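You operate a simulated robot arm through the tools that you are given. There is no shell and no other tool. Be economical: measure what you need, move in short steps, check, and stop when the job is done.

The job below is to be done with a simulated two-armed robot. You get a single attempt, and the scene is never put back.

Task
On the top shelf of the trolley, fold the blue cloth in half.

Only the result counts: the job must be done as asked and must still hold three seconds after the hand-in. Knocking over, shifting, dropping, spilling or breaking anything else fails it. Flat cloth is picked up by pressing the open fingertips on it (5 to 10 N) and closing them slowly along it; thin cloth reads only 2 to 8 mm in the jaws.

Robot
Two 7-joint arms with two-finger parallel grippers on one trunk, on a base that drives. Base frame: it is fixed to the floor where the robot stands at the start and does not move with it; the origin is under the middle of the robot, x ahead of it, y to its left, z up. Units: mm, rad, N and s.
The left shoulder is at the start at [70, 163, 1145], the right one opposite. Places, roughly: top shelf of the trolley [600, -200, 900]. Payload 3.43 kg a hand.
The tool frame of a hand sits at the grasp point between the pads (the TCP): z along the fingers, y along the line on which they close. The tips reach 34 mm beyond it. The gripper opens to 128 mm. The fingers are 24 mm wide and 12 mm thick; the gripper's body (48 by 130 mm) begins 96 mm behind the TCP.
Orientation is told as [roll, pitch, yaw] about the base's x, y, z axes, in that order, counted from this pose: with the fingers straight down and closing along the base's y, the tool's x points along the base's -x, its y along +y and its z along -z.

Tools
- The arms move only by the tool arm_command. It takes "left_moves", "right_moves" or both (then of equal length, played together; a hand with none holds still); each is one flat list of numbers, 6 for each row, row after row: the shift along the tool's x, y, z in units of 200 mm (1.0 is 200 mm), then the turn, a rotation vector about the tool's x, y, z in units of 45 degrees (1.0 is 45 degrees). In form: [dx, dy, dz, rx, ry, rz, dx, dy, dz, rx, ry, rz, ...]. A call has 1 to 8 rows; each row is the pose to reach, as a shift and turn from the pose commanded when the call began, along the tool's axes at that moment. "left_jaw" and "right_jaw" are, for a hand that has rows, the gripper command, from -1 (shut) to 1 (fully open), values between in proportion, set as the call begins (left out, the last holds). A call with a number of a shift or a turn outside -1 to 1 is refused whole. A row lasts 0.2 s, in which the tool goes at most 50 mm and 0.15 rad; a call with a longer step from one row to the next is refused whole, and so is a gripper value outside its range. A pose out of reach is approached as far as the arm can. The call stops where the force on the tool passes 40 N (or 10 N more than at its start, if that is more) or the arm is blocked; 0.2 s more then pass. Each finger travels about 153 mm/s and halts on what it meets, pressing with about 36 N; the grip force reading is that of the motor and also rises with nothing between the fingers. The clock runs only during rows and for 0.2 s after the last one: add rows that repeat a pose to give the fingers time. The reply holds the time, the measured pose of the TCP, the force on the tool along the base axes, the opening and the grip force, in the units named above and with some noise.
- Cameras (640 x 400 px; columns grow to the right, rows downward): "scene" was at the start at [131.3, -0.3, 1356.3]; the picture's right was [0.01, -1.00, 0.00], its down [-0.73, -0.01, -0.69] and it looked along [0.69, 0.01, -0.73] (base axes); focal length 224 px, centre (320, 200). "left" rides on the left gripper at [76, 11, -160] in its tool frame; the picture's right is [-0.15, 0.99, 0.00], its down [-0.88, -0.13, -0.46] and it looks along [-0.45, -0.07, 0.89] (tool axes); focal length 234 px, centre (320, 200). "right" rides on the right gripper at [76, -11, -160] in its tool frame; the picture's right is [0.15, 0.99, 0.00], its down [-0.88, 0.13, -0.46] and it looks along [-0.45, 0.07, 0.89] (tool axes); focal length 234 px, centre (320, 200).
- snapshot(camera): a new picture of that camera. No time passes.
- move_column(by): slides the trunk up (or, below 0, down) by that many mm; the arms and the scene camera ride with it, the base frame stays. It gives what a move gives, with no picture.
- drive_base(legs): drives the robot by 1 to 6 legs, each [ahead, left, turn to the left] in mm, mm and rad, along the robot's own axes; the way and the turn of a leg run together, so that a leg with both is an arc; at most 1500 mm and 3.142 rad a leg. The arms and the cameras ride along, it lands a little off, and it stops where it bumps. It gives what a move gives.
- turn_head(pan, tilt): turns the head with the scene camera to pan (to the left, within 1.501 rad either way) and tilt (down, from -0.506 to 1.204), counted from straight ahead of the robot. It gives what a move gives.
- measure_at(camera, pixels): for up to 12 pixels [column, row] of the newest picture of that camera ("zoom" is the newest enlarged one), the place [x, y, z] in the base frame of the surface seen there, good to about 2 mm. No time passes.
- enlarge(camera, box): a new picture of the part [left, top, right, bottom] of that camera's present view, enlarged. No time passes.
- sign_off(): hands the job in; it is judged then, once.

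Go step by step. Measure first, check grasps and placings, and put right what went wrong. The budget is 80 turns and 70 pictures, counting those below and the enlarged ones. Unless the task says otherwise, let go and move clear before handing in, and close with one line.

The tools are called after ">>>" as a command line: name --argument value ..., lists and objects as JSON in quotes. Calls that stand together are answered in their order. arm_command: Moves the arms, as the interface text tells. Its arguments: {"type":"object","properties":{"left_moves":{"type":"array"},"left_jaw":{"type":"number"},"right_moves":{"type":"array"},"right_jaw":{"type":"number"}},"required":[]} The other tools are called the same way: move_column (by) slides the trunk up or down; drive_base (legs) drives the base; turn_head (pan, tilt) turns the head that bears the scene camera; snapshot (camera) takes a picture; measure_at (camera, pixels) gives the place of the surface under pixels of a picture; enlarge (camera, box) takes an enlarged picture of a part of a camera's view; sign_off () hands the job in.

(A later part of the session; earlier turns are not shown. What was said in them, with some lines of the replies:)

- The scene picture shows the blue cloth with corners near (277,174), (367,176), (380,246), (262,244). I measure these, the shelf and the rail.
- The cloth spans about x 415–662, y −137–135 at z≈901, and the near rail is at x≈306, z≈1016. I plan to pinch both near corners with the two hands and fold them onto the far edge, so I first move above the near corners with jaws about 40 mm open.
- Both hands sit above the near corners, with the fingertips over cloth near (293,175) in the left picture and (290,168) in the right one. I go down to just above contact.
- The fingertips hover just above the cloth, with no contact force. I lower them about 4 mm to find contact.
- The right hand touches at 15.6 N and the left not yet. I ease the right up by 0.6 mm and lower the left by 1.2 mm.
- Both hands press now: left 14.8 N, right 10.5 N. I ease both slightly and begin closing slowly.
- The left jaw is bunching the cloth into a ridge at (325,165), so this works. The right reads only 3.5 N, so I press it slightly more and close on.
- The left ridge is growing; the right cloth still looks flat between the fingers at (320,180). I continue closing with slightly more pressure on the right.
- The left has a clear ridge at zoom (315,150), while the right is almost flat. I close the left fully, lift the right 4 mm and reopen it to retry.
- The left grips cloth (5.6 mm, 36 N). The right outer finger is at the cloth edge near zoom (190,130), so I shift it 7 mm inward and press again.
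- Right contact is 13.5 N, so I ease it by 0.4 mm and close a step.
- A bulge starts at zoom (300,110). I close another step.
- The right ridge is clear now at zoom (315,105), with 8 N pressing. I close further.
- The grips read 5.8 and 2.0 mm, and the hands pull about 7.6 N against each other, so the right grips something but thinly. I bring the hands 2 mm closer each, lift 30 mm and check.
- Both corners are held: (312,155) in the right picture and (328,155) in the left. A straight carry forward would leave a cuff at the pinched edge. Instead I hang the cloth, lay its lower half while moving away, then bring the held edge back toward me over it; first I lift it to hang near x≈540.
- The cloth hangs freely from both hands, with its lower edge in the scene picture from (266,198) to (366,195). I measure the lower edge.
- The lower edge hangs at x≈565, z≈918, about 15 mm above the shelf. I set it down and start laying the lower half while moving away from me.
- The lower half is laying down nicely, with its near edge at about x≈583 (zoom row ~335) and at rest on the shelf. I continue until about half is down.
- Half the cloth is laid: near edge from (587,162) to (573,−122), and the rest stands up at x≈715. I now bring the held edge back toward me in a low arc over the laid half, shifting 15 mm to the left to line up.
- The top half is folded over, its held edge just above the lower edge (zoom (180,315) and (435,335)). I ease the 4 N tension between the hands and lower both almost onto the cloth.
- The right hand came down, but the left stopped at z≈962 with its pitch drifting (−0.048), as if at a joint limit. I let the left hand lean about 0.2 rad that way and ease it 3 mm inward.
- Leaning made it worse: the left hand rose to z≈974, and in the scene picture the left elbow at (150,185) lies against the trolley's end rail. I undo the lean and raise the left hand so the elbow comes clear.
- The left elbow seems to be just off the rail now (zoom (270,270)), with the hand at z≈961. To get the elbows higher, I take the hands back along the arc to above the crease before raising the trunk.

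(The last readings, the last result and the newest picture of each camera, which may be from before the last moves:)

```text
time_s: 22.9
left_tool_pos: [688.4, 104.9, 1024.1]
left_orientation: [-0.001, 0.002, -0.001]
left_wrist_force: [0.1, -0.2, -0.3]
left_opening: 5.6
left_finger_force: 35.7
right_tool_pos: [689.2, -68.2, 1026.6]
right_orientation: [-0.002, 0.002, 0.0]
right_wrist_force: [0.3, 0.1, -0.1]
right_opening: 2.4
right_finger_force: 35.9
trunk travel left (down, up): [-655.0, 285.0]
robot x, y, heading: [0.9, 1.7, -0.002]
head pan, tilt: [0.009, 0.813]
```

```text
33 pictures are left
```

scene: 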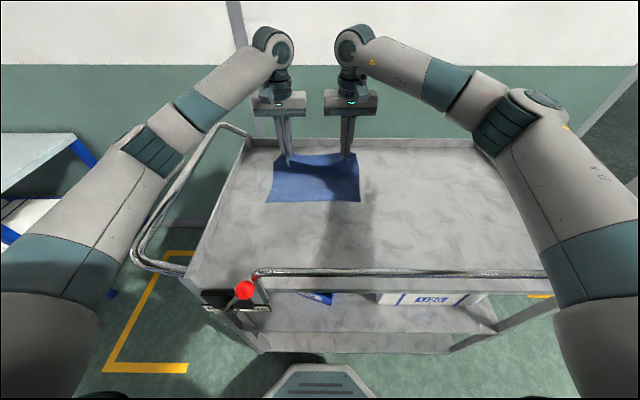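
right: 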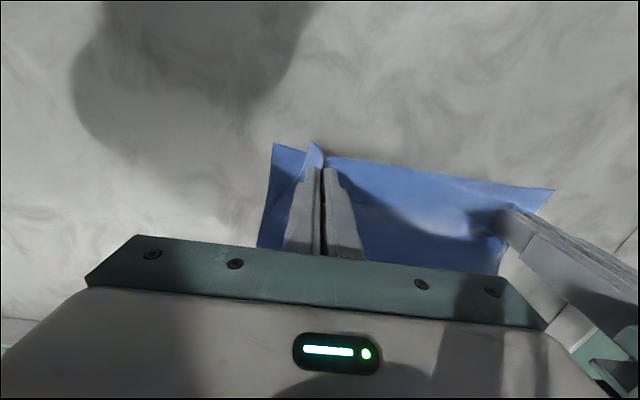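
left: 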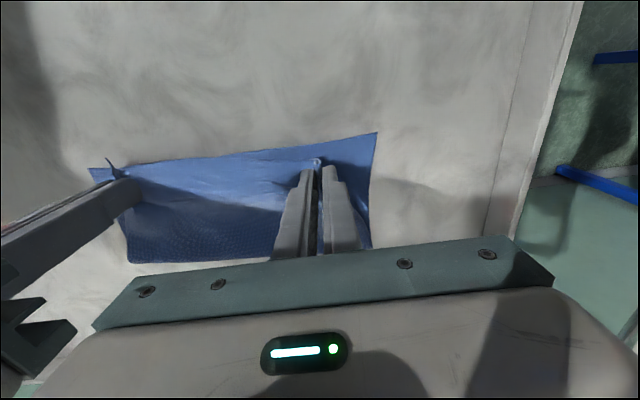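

The cloth is back to standing up over its laid half, and both grips hold. I lower the hands 25 mm, then raise the trunk 40 mm more.

>>> arm_command --left_moves '[0, 0, 0.06, 0, 0, 0, 0, 0, 0.12, 0, 0, 0, 0, 0, 0.12, 0, 0, 0]' --right_moves '[0, 0, 0.06, 0, 0, 0, 0, 0, 0.12, 0, 0, 0, 0, 0, 0.12, 0, 0, 0]'

>>> move_column --by 40

>>> enlarge --camera "scene" --box '[240, 125, 400, 225]'

>>> measure_at --camera "zoom" --pixels '[[110, 325], [320, 320], [475, 325], [320, 280], [320, 240]]'

```text
time_s: 23.8
left_tool_pos: [687.1, 105.6, 1000.4]
left_orientation: [0.0, 0.001, -0.002]
left_wrist_force: [0.1, -0.3, 0.0]
left_opening: 5.6
left_finger_force: 36.4
right_tool_pos: [686.9, -68.3, 1005.5]
right_orientation: [0.0, 0.0, 0.001]
right_wrist_force: [-0.7, 0.4, 0.1]
right_opening: 2.1
right_finger_force: 36.2
trunk travel left (down, up): [-655.0, 285.0]
robot x, y, heading: [1.6, -3.2, -0.003]
head pan, tilt: [0.009, 0.813]
```

```text
time_s: 24.6
left_tool_pos: [687.5, 104.7, 1039.2]
left_orientation: [0.0, 0.002, -0.001]
left_wrist_force: [0.0, 0.3, 0.1]
left_opening: 5.5
left_finger_force: 35.6
right_tool_pos: [687.4, -68.2, 1043.9]
right_orientation: [-0.001, 0.003, -0.001]
right_wrist_force: [-0.1, -0.3, 0.0]
right_opening: 2.3
right_finger_force: 36.1
trunk travel left (down, up): [-695.0, 245.0]
robot x, y, heading: [-0.6, -1.0, 0.003]
head pan, tilt: [0.009, 0.813]
```

```text
4.00 times, centred on (320, 175) of scene
```

zoom: 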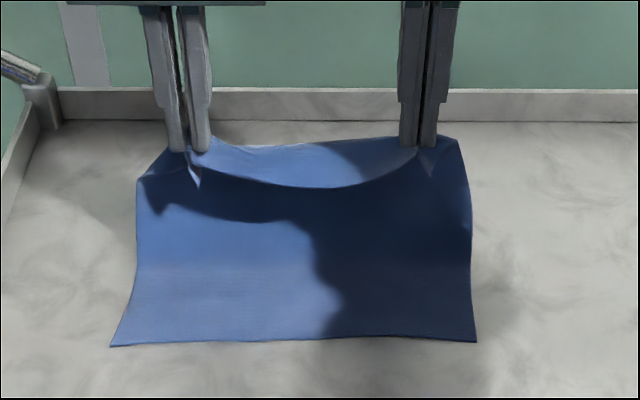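

```text
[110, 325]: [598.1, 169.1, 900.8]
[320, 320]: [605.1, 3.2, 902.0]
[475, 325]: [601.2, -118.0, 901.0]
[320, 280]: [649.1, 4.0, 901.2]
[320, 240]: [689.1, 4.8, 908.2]
```

The near edge lies at x≈574–584, y from 162 to −118. I repeat the fold-back arc, with the elbows 70 mm higher, to end just above this edge.

>>> arm_command --left_moves '[0.06, 0.01, 0.06, 0, 0, 0, 0.14, 0.02, 0.13, 0, 0, 0, 0.24, 0.03, 0.2, 0, 0, 0, 0.33, 0.04, 0.28, 0, 0, 0, 0.41, 0.04, 0.37, 0, 0, 0, 0.46, 0.04, 0.44, 0, 0, 0, 0.485, 0.04, 0.485, 0, 0, 0, 0.485, 0.04, 0.485, 0, 0, 0]' --right_moves '[0.06, 0, 0.06, 0, 0, 0, 0.14, 0, 0.13, 0, 0, 0, 0.24, 0, 0.2, 0, 0, 0, 0.33, 0, 0.28, 0, 0, 0, 0.4, 0, 0.37, 0, 0, 0, 0.44, 0, 0.45, 0, 0, 0, 0.455, 0, 0.505, 0, 0, 0, 0.455, 0, 0.505, 0, 0, 0]'

>>> enlarge --camera "scene" --box '[240, 125, 400, 225]'

>>> enlarge --camera "left" --box '[240, 110, 400, 210]'

>>> enlarge --camera "right" --box '[240, 110, 400, 210]'

```text
time_s: 26.4
left_tool_pos: [603.0, 111.6, 964.4]
left_orientation: [0.001, -0.038, 0.004]
left_wrist_force: [-0.4, -7.5, -0.4]
left_opening: 6.3
left_finger_force: 35.7
right_tool_pos: [597.8, -71.9, 945.4]
right_orientation: [0.003, 0.0, -0.001]
right_wrist_force: [0.9, 7.8, 1.4]
right_opening: 1.9
right_finger_force: 35.7
trunk travel left (down, up): [-695.0, 245.0]
robot x, y, heading: [3.5, -1.1, -0.001]
head pan, tilt: [0.009, 0.813]
```

```text
4.00 times, centred on (320, 175) of scene
```

zoom: 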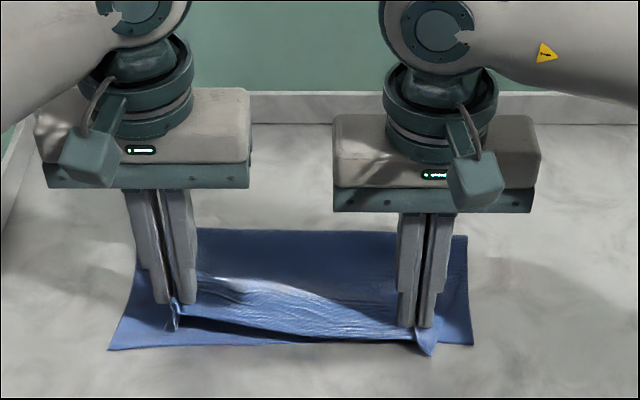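

```text
4.00 times, centred on (320, 160) of left
```

zoom: 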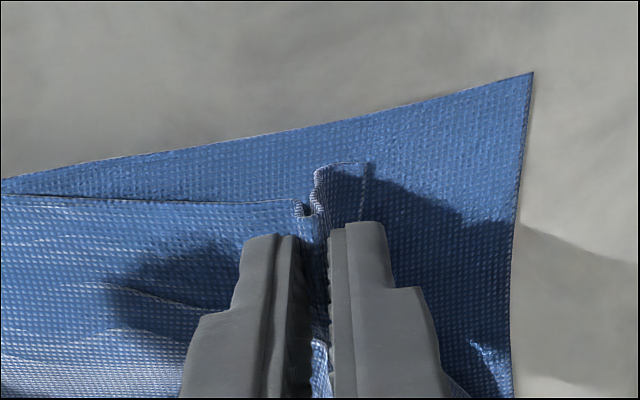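

```text
4.00 times, centred on (320, 160) of right
```

zoom: 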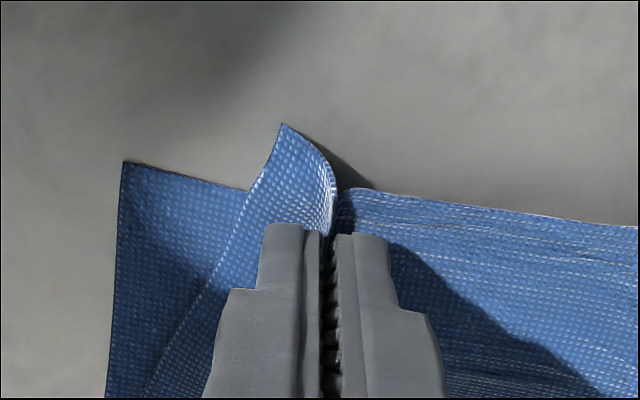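

The left hand again stalls at z≈964 despite the higher trunk, and the hands pull 7.5 N apart. I look at the whole left arm to find what blocks it.

>>> snapshot --camera "scene"

>>> measure_at --camera "scene" --pixels '[[135, 165], [150, 175], [165, 190], [150, 225], [140, 250], [185, 150], [205, 120]]'

```text
28 pictures are left
```

scene: 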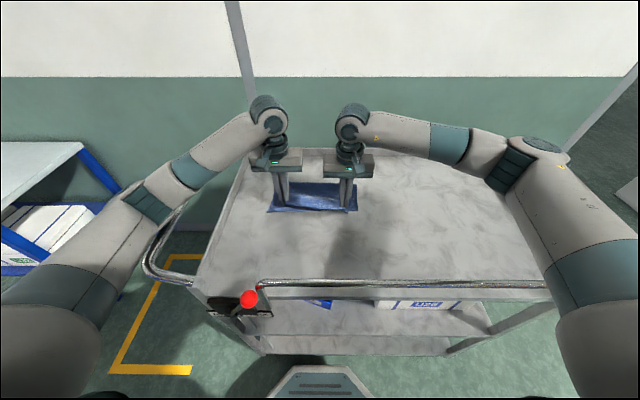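

```text
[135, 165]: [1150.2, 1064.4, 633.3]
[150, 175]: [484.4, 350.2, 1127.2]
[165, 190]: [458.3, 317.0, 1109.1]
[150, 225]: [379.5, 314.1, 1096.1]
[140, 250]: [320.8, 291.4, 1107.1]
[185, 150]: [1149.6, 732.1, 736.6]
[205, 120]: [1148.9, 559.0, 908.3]
```

The left elbow (around [484,350,1127] on its upper side) is still close to the end rail, so the left hand cannot go lower here. Its fingertips are only about 28 mm above the shelf, so I ease the tension and let the left corner go there, keeping the right grip.

>>> arm_command --left_moves '[0, -0.03, -0.05, 0, 0, 0, 0, -0.04, -0.08, 0, 0, 0, 0, -0.04, -0.08, 0, 0, 0]'

>>> arm_command --left_moves '[0, 0, 0, 0, 0, 0, 0, 0, 0, 0, 0, 0, 0, 0, 0, 0, 0, 0]' --left_jaw -0.6

>>> enlarge --camera "left" --box '[200, 100, 400, 225]'

```text
time_s: 27.2
left_tool_pos: [592.6, 109.8, 963.6]
left_orientation: [0.0, -0.014, 0.003]
left_wrist_force: [-1.0, -0.4, 0.9]
left_opening: 5.5
left_finger_force: 36.3
right_tool_pos: [594.6, -67.0, 943.7]
right_orientation: [-0.003, -0.001, -0.001]
right_wrist_force: [0.6, 1.5, -1.5]
right_opening: 2.2
right_finger_force: 36.0
trunk travel left (down, up): [-695.0, 245.0]
robot x, y, heading: [-0.3, 2.6, 0.001]
head pan, tilt: [0.009, 0.813]
```

```text
time_s: 28.0
left_tool_pos: [591.7, 110.1, 963.9]
left_orientation: [-0.002, -0.013, 0.003]
left_wrist_force: [0.1, 0.3, -0.2]
left_opening: 25.8
left_finger_force: 0.0
right_tool_pos: [594.0, -66.3, 945.5]
right_orientation: [-0.002, -0.002, -0.002]
right_wrist_force: [-0.2, -0.3, 0.3]
right_opening: 2.1
right_finger_force: 36.2
trunk travel left (down, up): [-695.0, 245.0]
robot x, y, heading: [2.4, -1.6, 0.001]
head pan, tilt: [0.009, 0.813]
```

```text
3.20 times, centred on (300, 162) of left
```

zoom: 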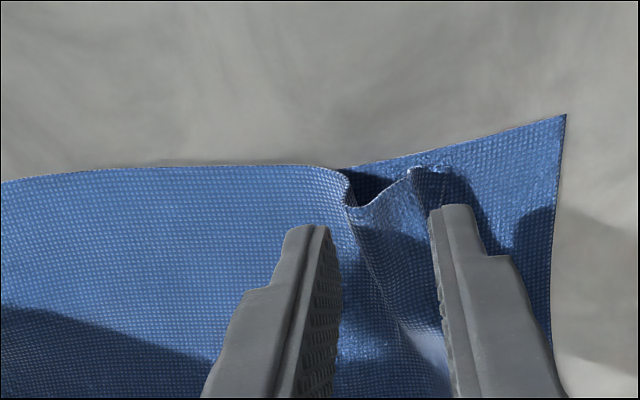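

The left corner is released and lies near the lower edge, with a small curl at zoom (430,170). I lift the left hand away and press the right fingertips onto the cloth.

>>> arm_command --left_moves '[0, 0, -0.15, 0, 0, 0, 0, 0, -0.35, 0, 0, 0, 0, 0, -0.55, 0, 0, 0, 0, 0.1, -0.75, 0, 0, 0, 0, 0.25, -0.9, 0, 0, 0, 0, 0.45, -0.95, 0, 0, 0]' --right_moves '[0, 0, 0.01, 0, 0, 0, 0, 0, 0.02, 0, 0, 0, 0, 0, 0.025, 0, 0, 0, 0, 0, 0.03, 0, 0, 0, 0, 0, 0.03, 0, 0, 0, 0, 0, 0.03, 0, 0, 0]'

>>> enlarge --camera "scene" --box '[240, 145, 400, 245]'

```text
time_s: 29.4
left_tool_pos: [590.2, 197.6, 1146.7]
left_orientation: [-0.003, 0.0, 0.0]
left_wrist_force: [-0.2, 0.3, -0.1]
left_opening: 25.7
left_finger_force: 0.1
right_tool_pos: [596.3, -66.7, 938.1]
right_orientation: [-0.002, -0.001, 0.001]
right_wrist_force: [0.8, -0.2, -0.3]
right_opening: 1.8
right_finger_force: 35.9
trunk travel left (down, up): [-695.0, 245.0]
robot x, y, heading: [-3.6, -2.3, -0.001]
head pan, tilt: [0.009, 0.813]
```

```text
4.00 times, centred on (320, 195) of scene
```

zoom: 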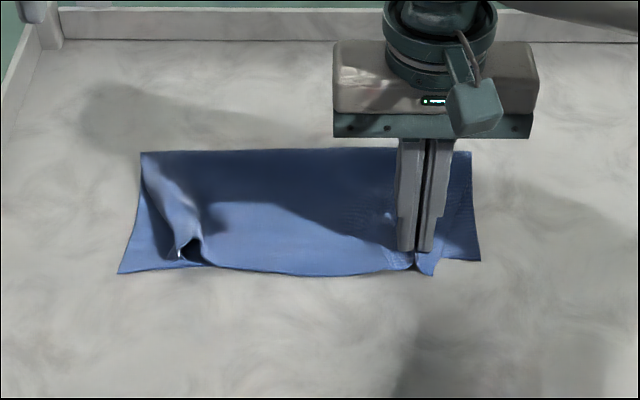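

The fold lies well; the right flap at zoom (430,272) overshoots the edge by a few mm and should sit a bit further right. I shift the right hand 6 mm away and 12 mm to the right, then press.

>>> arm_command --right_moves '[-0.01, -0.02, -0.015, 0, 0, 0, -0.02, -0.04, -0.015, 0, 0, 0, -0.03, -0.06, -0.01, 0, 0, 0, -0.03, -0.06, 0.005, 0, 0, 0, -0.03, -0.06, 0.013, 0, 0, 0, -0.03, -0.06, 0.013, 0, 0, 0]'

>>> enlarge --camera "right" --box '[200, 100, 400, 225]'

```text
time_s: 30.8
left_tool_pos: [590.8, 196.0, 1148.8]
left_orientation: [-0.001, 0.0, 0.0]
left_wrist_force: [0.8, 0.4, 0.0]
left_opening: 25.7
left_finger_force: 0.1
right_tool_pos: [601.5, -80.0, 936.5]
right_orientation: [0.0, -0.003, 0.0]
right_wrist_force: [1.5, -0.9, 6.8]
right_opening: 1.9
right_finger_force: 36.8
trunk travel left (down, up): [-695.0, 245.0]
robot x, y, heading: [3.0, -1.6, -0.005]
head pan, tilt: [0.009, 0.813]
```

```text
3.20 times, centred on (300, 162) of right
```

zoom: 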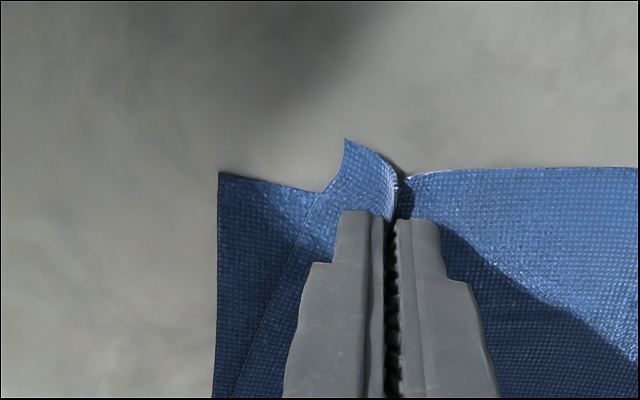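

With 6.8 N of contact, I open the right jaw slowly so it spreads the pinch flat.

>>> arm_command --right_moves '[0, 0, 0, 0, 0, 0, 0, 0, 0, 0, 0, 0]' --right_jaw -0.8

>>> arm_command --right_moves '[0, 0, 0, 0, 0, 0, 0, 0, 0, 0, 0, 0]' --right_jaw -0.6

>>> arm_command --right_moves '[0, 0, 0, 0, 0, 0, 0, 0, 0, 0, 0, 0]' --right_jaw -0.4

>>> enlarge --camera "right" --box '[200, 100, 400, 225]'

```text
time_s: 31.4
left_tool_pos: [590.7, 196.2, 1148.0]
left_orientation: [0.0, 0.0, -0.001]
left_wrist_force: [-0.2, -0.1, -1.2]
left_opening: 25.5
left_finger_force: 0.0
right_tool_pos: [601.9, -79.4, 936.9]
right_orientation: [-0.001, -0.001, 0.0]
right_wrist_force: [1.3, 1.5, 8.0]
right_opening: 11.4
right_finger_force: 0.1
trunk travel left (down, up): [-695.0, 245.0]
robot x, y, heading: [-1.2, -1.3, -0.0]
head pan, tilt: [0.009, 0.813]
```

```text
time_s: 32.0
left_tool_pos: [589.3, 195.6, 1146.6]
left_orientation: [0.0, 0.001, 0.0]
left_wrist_force: [0.7, 0.6, 0.7]
left_opening: 25.9
left_finger_force: 0.0
right_tool_pos: [601.8, -79.4, 936.9]
right_orientation: [-0.001, 0.0, 0.0]
right_wrist_force: [0.2, 1.2, 8.7]
right_opening: 23.3
right_finger_force: 0.1
trunk travel left (down, up): [-695.0, 245.0]
robot x, y, heading: [-0.6, 2.0, 0.002]
head pan, tilt: [0.009, 0.813]
```

```text
time_s: 32.6
left_tool_pos: [590.2, 196.7, 1148.0]
left_orientation: [0.0, 0.001, 0.001]
left_wrist_force: [-0.2, -0.1, -0.2]
left_opening: 25.8
left_finger_force: 0.1
right_tool_pos: [601.2, -79.7, 936.3]
right_orientation: [0.001, 0.001, 0.0]
right_wrist_force: [0.3, 2.4, 9.7]
right_opening: 35.2
right_finger_force: 0.3
trunk travel left (down, up): [-695.0, 245.0]
robot x, y, heading: [-0.5, 1.9, -0.001]
head pan, tilt: [0.009, 0.813]
```

```text
3.20 times, centred on (300, 162) of right
```

zoom: 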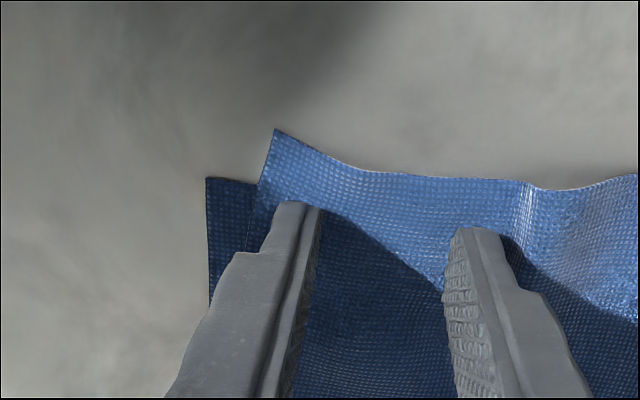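

The right pinch has spread flat, with its corner at zoom (275,130) close to the lower corner at (207,178). I lift the right hand away and look at the whole.

>>> arm_command --right_moves '[0, 0, -0.1, 0, 0, 0, 0, 0, -0.3, 0, 0, 0, 0, 0, -0.5, 0, 0, 0, 0, -0.15, -0.7, 0, 0, 0, 0, -0.35, -0.8, 0, 0, 0]'

>>> enlarge --camera "scene" --box '[256, 165, 384, 245]'

>>> measure_at --camera "zoom" --pixels '[[72, 240], [100, 85], [500, 88], [515, 220], [470, 240], [190, 215], [175, 195], [300, 225], [300, 150]]'

```text
time_s: 33.8
left_tool_pos: [590.3, 194.1, 1148.6]
left_orientation: [0.002, -0.001, -0.001]
left_wrist_force: [-1.1, 0.3, -0.9]
left_opening: 25.9
left_finger_force: 0.0
right_tool_pos: [601.5, -152.0, 1092.6]
right_orientation: [0.002, -0.002, 0.002]
right_wrist_force: [-0.7, -0.6, -0.9]
right_opening: 38.2
right_finger_force: 0.0
trunk travel left (down, up): [-695.0, 245.0]
robot x, y, heading: [-2.8, -0.2, -0.001]
head pan, tilt: [0.009, 0.813]
```

```text
5.00 times, centred on (320, 205) of scene
```

zoom: 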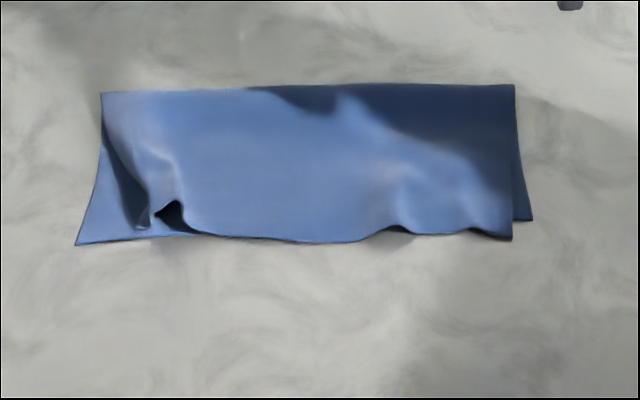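

```text
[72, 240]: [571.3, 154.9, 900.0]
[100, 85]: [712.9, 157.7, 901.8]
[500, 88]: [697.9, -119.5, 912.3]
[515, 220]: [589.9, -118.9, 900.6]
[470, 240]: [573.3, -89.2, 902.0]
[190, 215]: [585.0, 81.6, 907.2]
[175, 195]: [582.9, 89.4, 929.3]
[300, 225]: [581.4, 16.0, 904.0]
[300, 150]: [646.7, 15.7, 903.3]
```

The fold is good; only the left corner at zoom (140,228) is bunched, with a ridge at (168,208), about 40 mm short of the lower corner. I move the left hand clear and bring the right hand over there for a close look.

>>> arm_command --left_moves '[0, 0.2, -0.1, 0, 0, 0, 0, 0.4, -0.2, 0, 0, 0, 0, 0.6, -0.2, 0, 0, 0, 0, 0.8, -0.2, 0, 0, 0, 0, 0.8, -0.2, 0, 0, 0, 0, 0.8, -0.2, 0, 0, 0, 0, 0.8, -0.2, 0, 0, 0, 0, 0.8, -0.2, 0, 0, 0]' --right_moves '[0, 0.1, 0, 0, 0, 0, 0, 0.2, 0, 0, 0, 0, 0, 0.35, 0, 0, 0, 0, 0, 0.5, 0, 0, 0, 0, 0, 0.7, 0, 0, 0, 0, 0, 0.9, 0.1, 0, 0, 0, 0, 1.0, 0.3, 0, 0, 0, 0, 1.0, 0.4, 0, 0, 0]' --right_jaw -0.8

>>> snapshot --camera "right"

```text
time_s: 35.6
left_tool_pos: [591.3, 354.2, 1189.9]
left_orientation: [0.001, 0.001, 0.0]
left_wrist_force: [-0.1, -0.7, 0.0]
left_opening: 25.7
left_finger_force: 0.1
right_tool_pos: [601.5, 50.2, 1016.3]
right_orientation: [0.003, -0.001, 0.0]
right_wrist_force: [0.4, 0.3, -0.2]
right_opening: 12.7
right_finger_force: 0.1
trunk travel left (down, up): [-695.0, 245.0]
robot x, y, heading: [-0.3, -2.5, 0.001]
head pan, tilt: [0.009, 0.813]
```

```text
22 pictures are left
```

right: 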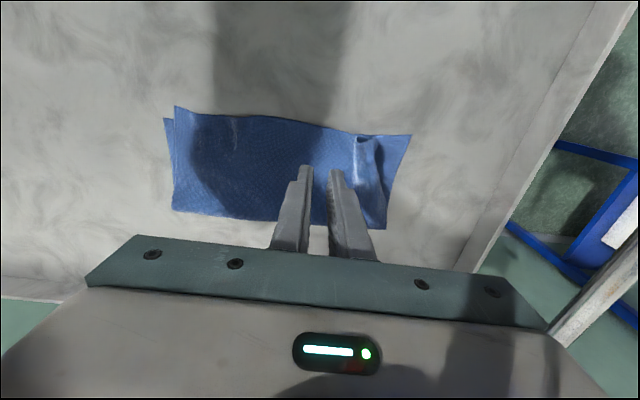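

>>> enlarge --camera "right" --box '[320, 110, 432, 180]'

>>> measure_at --camera "zoom" --pixels '[[225, 160], [290, 165], [330, 170], [510, 150], [150, 170], [350, 240]]'

```text
5.71 times, centred on (376, 145) of right
```

zoom: 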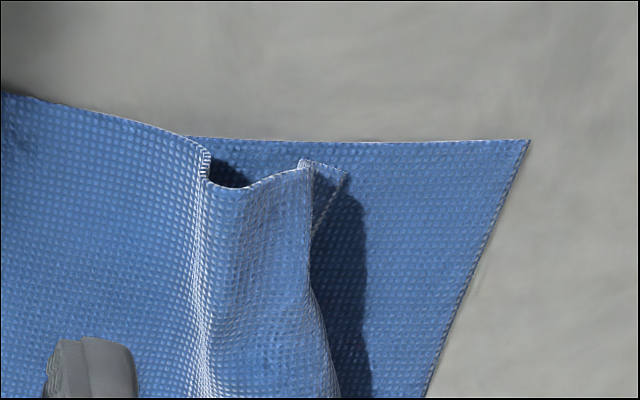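

```text
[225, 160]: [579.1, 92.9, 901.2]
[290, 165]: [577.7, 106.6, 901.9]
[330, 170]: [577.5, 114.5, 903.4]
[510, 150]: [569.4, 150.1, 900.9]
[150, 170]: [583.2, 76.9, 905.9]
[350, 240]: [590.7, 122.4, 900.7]
```

The close view shows a standing ridge at y≈85–108 whose outer strip is tucked slightly under at zoom (335,180). I will pinch just the ridge top, lift it and relay it, so I straddle it with the jaw open 50 mm.

>>> arm_command --right_moves '[0.02, 0.12, 0.05, 0, 0, 0, 0.04, 0.235, 0.15, 0, 0, 0, 0.04, 0.235, 0.25, 0, 0, 0, 0.04, 0.235, 0.335, 0, 0, 0, 0.04, 0.235, 0.335, 0, 0, 0]' --right_jaw -0.2

>>> enlarge --camera "right" --box '[240, 110, 400, 210]'

```text
time_s: 36.8
left_tool_pos: [589.4, 355.8, 1190.5]
left_orientation: [0.002, -0.002, 0.0]
left_wrist_force: [0.8, 0.3, 0.0]
left_opening: 25.7
left_finger_force: 0.2
right_tool_pos: [595.2, 96.9, 948.8]
right_orientation: [0.001, 0.0, 0.0]
right_wrist_force: [-0.6, 0.9, 0.3]
right_opening: 51.3
right_finger_force: 0.0
trunk travel left (down, up): [-695.0, 245.0]
robot x, y, heading: [0.4, 2.3, -0.003]
head pan, tilt: [0.009, 0.813]
```

```text
4.00 times, centred on (320, 160) of right
```

zoom: 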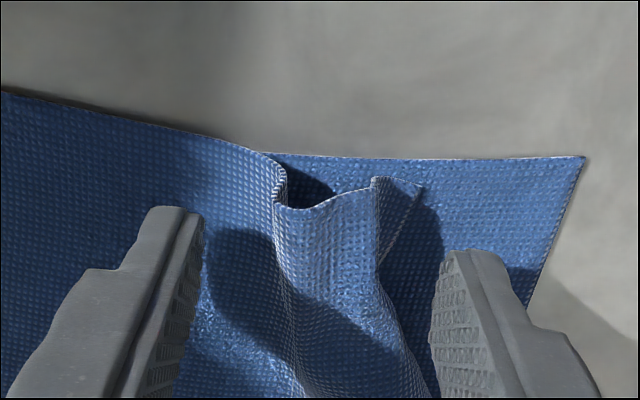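

The ridge sits between the fingers, and its corner at zoom (420,185) actually points outward. I close on the ridge.

>>> arm_command --right_moves '[0, 0, 0.01, 0, 0, 0, 0, 0, 0.01, 0, 0, 0]' --right_jaw -0.65

>>> arm_command --right_moves '[0, 0, 0, 0, 0, 0, 0, 0, 0, 0, 0, 0, 0, 0, 0, 0, 0, 0]' --right_jaw -1

>>> enlarge --camera "right" --box '[240, 110, 400, 210]'

```text
time_s: 37.4
left_tool_pos: [590.6, 356.4, 1189.4]
left_orientation: [0.001, 0.0, -0.001]
left_wrist_force: [0.2, 0.1, -0.7]
left_opening: 25.7
left_finger_force: 0.0
right_tool_pos: [596.0, 97.5, 946.8]
right_orientation: [0.0, -0.002, -0.001]
right_wrist_force: [0.8, 0.6, 0.8]
right_opening: 22.4
right_finger_force: 0.2
trunk travel left (down, up): [-695.0, 245.0]
robot x, y, heading: [3.1, 0.7, -0.004]
head pan, tilt: [0.009, 0.813]
```

```text
time_s: 38.2
left_tool_pos: [590.2, 356.0, 1188.6]
left_orientation: [-0.001, -0.001, -0.001]
left_wrist_force: [-0.4, -1.2, 0.2]
left_opening: 25.7
left_finger_force: 0.0
right_tool_pos: [595.6, 97.6, 946.1]
right_orientation: [-0.001, 0.0, -0.001]
right_wrist_force: [-0.1, 0.5, -1.6]
right_opening: 2.7
right_finger_force: 35.8
trunk travel left (down, up): [-695.0, 245.0]
robot x, y, heading: [2.2, -1.1, -0.001]
head pan, tilt: [0.009, 0.813]
```

```text
4.00 times, centred on (320, 160) of right
```

zoom: 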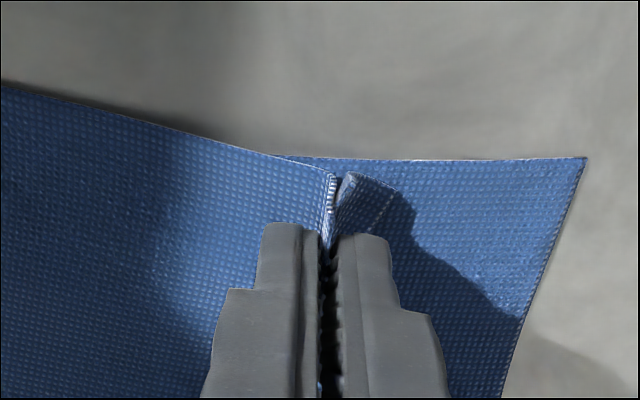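

The ridge is gripped (2.7 mm), with the flap pointing outward at zoom (365,190). I shift 15 mm to the left and lower to the cloth.

>>> arm_command --right_moves '[0, 0.03, 0, 0, 0, 0, 0, 0.06, 0, 0, 0, 0, 0, 0.075, 0.01, 0, 0, 0, 0, 0.075, 0.025, 0, 0, 0, 0, 0.075, 0.043, 0, 0, 0, 0, 0.075, 0.043, 0, 0, 0]'

>>> enlarge --camera "right" --box '[240, 110, 400, 210]'

```text
time_s: 39.6
left_tool_pos: [589.3, 356.2, 1190.1]
left_orientation: [0.0, -0.002, 0.001]
left_wrist_force: [0.2, 0.5, 0.8]
left_opening: 25.4
left_finger_force: 0.1
right_tool_pos: [594.9, 112.1, 937.2]
right_orientation: [0.0, -0.001, -0.001]
right_wrist_force: [-0.2, -0.5, 6.9]
right_opening: 2.9
right_finger_force: 36.0
trunk travel left (down, up): [-695.0, 245.0]
robot x, y, heading: [-1.0, -0.2, -0.004]
head pan, tilt: [0.009, 0.813]
```

```text
4.00 times, centred on (320, 160) of right
```

zoom: 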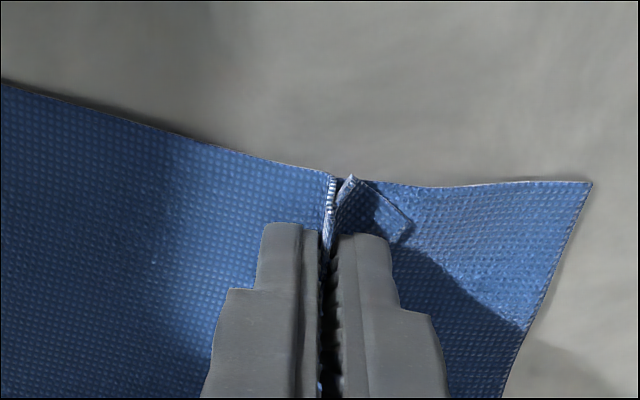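

Contact is 6.9 N. I open slowly while creeping left, so the outer finger spreads the corner outward and the inner part stays put.

>>> arm_command --right_moves '[0, 0.01, 0, 0, 0, 0, 0, 0.02, 0, 0, 0, 0]' --right_jaw -0.8

>>> arm_command --right_moves '[0, 0.015, 0, 0, 0, 0, 0, 0.025, 0, 0, 0, 0]' --right_jaw -0.6

>>> enlarge --camera "right" --box '[240, 110, 400, 210]'

```text
time_s: 40.2
left_tool_pos: [589.4, 354.8, 1189.8]
left_orientation: [0.0, 0.0, 0.001]
left_wrist_force: [-0.4, 0.1, -0.4]
left_opening: 25.4
left_finger_force: 0.0
right_tool_pos: [595.4, 116.5, 937.0]
right_orientation: [0.0, 0.002, 0.001]
right_wrist_force: [0.0, -0.2, 1.3]
right_opening: 12.9
right_finger_force: 0.0
trunk travel left (down, up): [-695.0, 245.0]
robot x, y, heading: [-1.4, -1.8, -0.0]
head pan, tilt: [0.009, 0.813]
```

```text
time_s: 40.8
left_tool_pos: [591.4, 356.9, 1189.3]
left_orientation: [0.0, 0.0, 0.0]
left_wrist_force: [-0.4, -0.4, 0.4]
left_opening: 25.5
left_finger_force: 0.0
right_tool_pos: [594.8, 119.7, 937.5]
right_orientation: [0.0, 0.0, 0.0]
right_wrist_force: [-0.6, -0.1, 0.7]
right_opening: 25.6
right_finger_force: 0.1
trunk travel left (down, up): [-695.0, 245.0]
robot x, y, heading: [0.6, 3.1, -0.0]
head pan, tilt: [0.009, 0.813]
```

```text
4.00 times, centred on (320, 160) of right
```

zoom: 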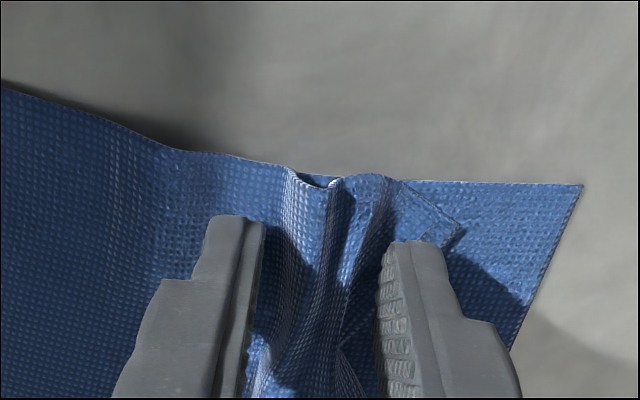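

The corner moved out to zoom (460,225), with part of the ridge still between the fingers, and the force dropped to 0.7 N. I press 1 mm deeper and keep spreading to the left.

>>> arm_command --right_moves '[0, 0, 0.006, 0, 0, 0, 0, 0, 0.01, 0, 0, 0]'

>>> arm_command --right_moves '[0, 0.01, 0, 0, 0, 0, 0, 0.03, 0, 0, 0, 0]' --right_jaw -0.42

>>> enlarge --camera "right" --box '[240, 110, 400, 210]'

```text
time_s: 41.4
left_tool_pos: [590.3, 354.8, 1190.5]
left_orientation: [0.001, 0.0, -0.001]
left_wrist_force: [0.2, 1.0, 0.2]
left_opening: 25.7
left_finger_force: 0.0
right_tool_pos: [593.7, 121.9, 936.8]
right_orientation: [0.0, -0.001, 0.0]
right_wrist_force: [-0.6, -0.8, 7.5]
right_opening: 25.7
right_finger_force: 0.0
trunk travel left (down, up): [-695.0, 245.0]
robot x, y, heading: [0.3, -4.7, 0.002]
head pan, tilt: [0.009, 0.813]
```

```text
time_s: 42.0
left_tool_pos: [589.3, 354.5, 1189.7]
left_orientation: [-0.001, 0.0, 0.001]
left_wrist_force: [-1.0, -0.6, 0.1]
left_opening: 25.7
left_finger_force: 0.1
right_tool_pos: [594.4, 127.8, 935.5]
right_orientation: [0.0, -0.001, 0.0]
right_wrist_force: [-0.3, -1.5, 9.8]
right_opening: 36.1
right_finger_force: 0.1
trunk travel left (down, up): [-695.0, 245.0]
robot x, y, heading: [-1.8, -0.9, 0.0]
head pan, tilt: [0.009, 0.813]
```

```text
4.00 times, centred on (320, 160) of right
```

zoom: 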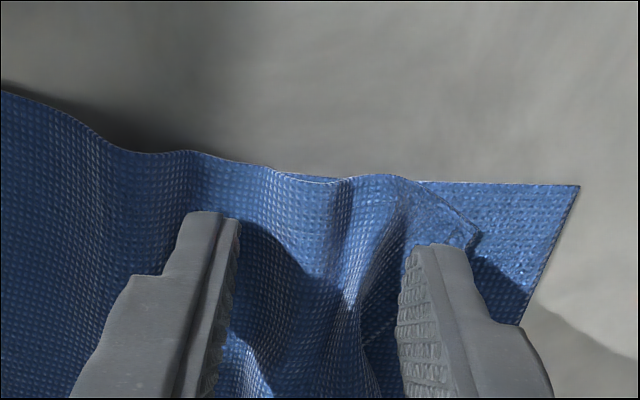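

The ridge is flattening and the corner moves out, now at zoom (475,240). One more spreading step.

>>> arm_command --right_moves '[0, 0.01, 0, 0, 0, 0, 0, 0.03, 0, 0, 0, 0]' --right_jaw -0.25

>>> arm_command --right_moves '[0, 0, -0.15, 0, 0, 0, 0, 0, -0.35, 0, 0, 0, 0, -0.2, -0.5, 0, 0, 0, 0, -0.4, -0.6, 0, 0, 0, 0, -0.6, -0.65, 0, 0, 0, 0, -0.8, -0.65, 0, 0, 0, 0, -1.0, -0.65, 0, 0, 0]'

>>> enlarge --camera "scene" --box '[256, 165, 384, 245]'

>>> measure_at --camera "zoom" --pixels '[[76, 240], [105, 100], [120, 220], [150, 215], [200, 200], [300, 150], [510, 230], [525, 215], [510, 90], [400, 225]]'

```text
time_s: 42.6
left_tool_pos: [588.6, 356.1, 1189.8]
left_orientation: [0.0, -0.001, 0.001]
left_wrist_force: [-0.5, -0.4, -0.4]
left_opening: 25.6
left_finger_force: 0.0
right_tool_pos: [592.9, 133.0, 935.0]
right_orientation: [0.001, -0.002, -0.001]
right_wrist_force: [0.0, -1.7, 10.3]
right_opening: 46.5
right_finger_force: 0.0
trunk travel left (down, up): [-695.0, 245.0]
robot x, y, heading: [0.5, 1.6, 0.001]
head pan, tilt: [0.009, 0.813]
```

```text
time_s: 44.2
left_tool_pos: [589.3, 353.3, 1189.5]
left_orientation: [0.002, 0.002, 0.001]
left_wrist_force: [-0.9, -0.2, 0.5]
left_opening: 25.7
left_finger_force: 0.1
right_tool_pos: [593.8, -67.5, 1066.1]
right_orientation: [0.002, 0.0, 0.0]
right_wrist_force: [-0.2, 0.8, -0.7]
right_opening: 48.0
right_finger_force: 0.0
trunk travel left (down, up): [-695.0, 245.0]
robot x, y, heading: [1.5, 0.8, -0.0]
head pan, tilt: [0.009, 0.813]
```

```text
5.00 times, centred on (320, 205) of scene
```

zoom: 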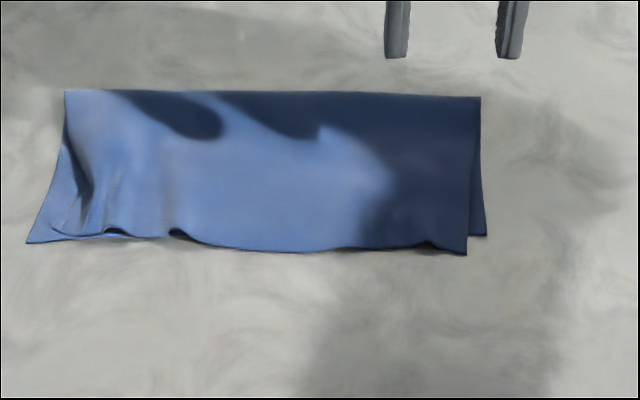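

```text
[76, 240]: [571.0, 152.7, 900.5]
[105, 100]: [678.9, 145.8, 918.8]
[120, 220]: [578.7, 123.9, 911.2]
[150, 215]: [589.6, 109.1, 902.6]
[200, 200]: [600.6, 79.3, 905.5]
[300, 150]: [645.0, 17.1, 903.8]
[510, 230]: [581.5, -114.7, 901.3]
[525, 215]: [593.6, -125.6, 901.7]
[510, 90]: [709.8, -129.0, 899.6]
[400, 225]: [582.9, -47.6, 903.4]
```

The cloth is folded in half: the top edge lies along the lower near edge, with the top corners (zoom (55,230) and (467,253)) about 20 mm from the lower ones (27,243) and (485,236). Both hands are open and clear, so I hand in.

>>> sign_off

```text
The job is handed in.
```

The blue cloth is folded in half on the trolley's top shelf: the top corners lie about 20 mm from the lower ones, with a few small ripples near the left corner. It sits about 150 mm further from the robot than before. The left elbow seemed to press on the trolley's end rail during the fold; I saw no shift of the trolley in the pictures but did not measure it.
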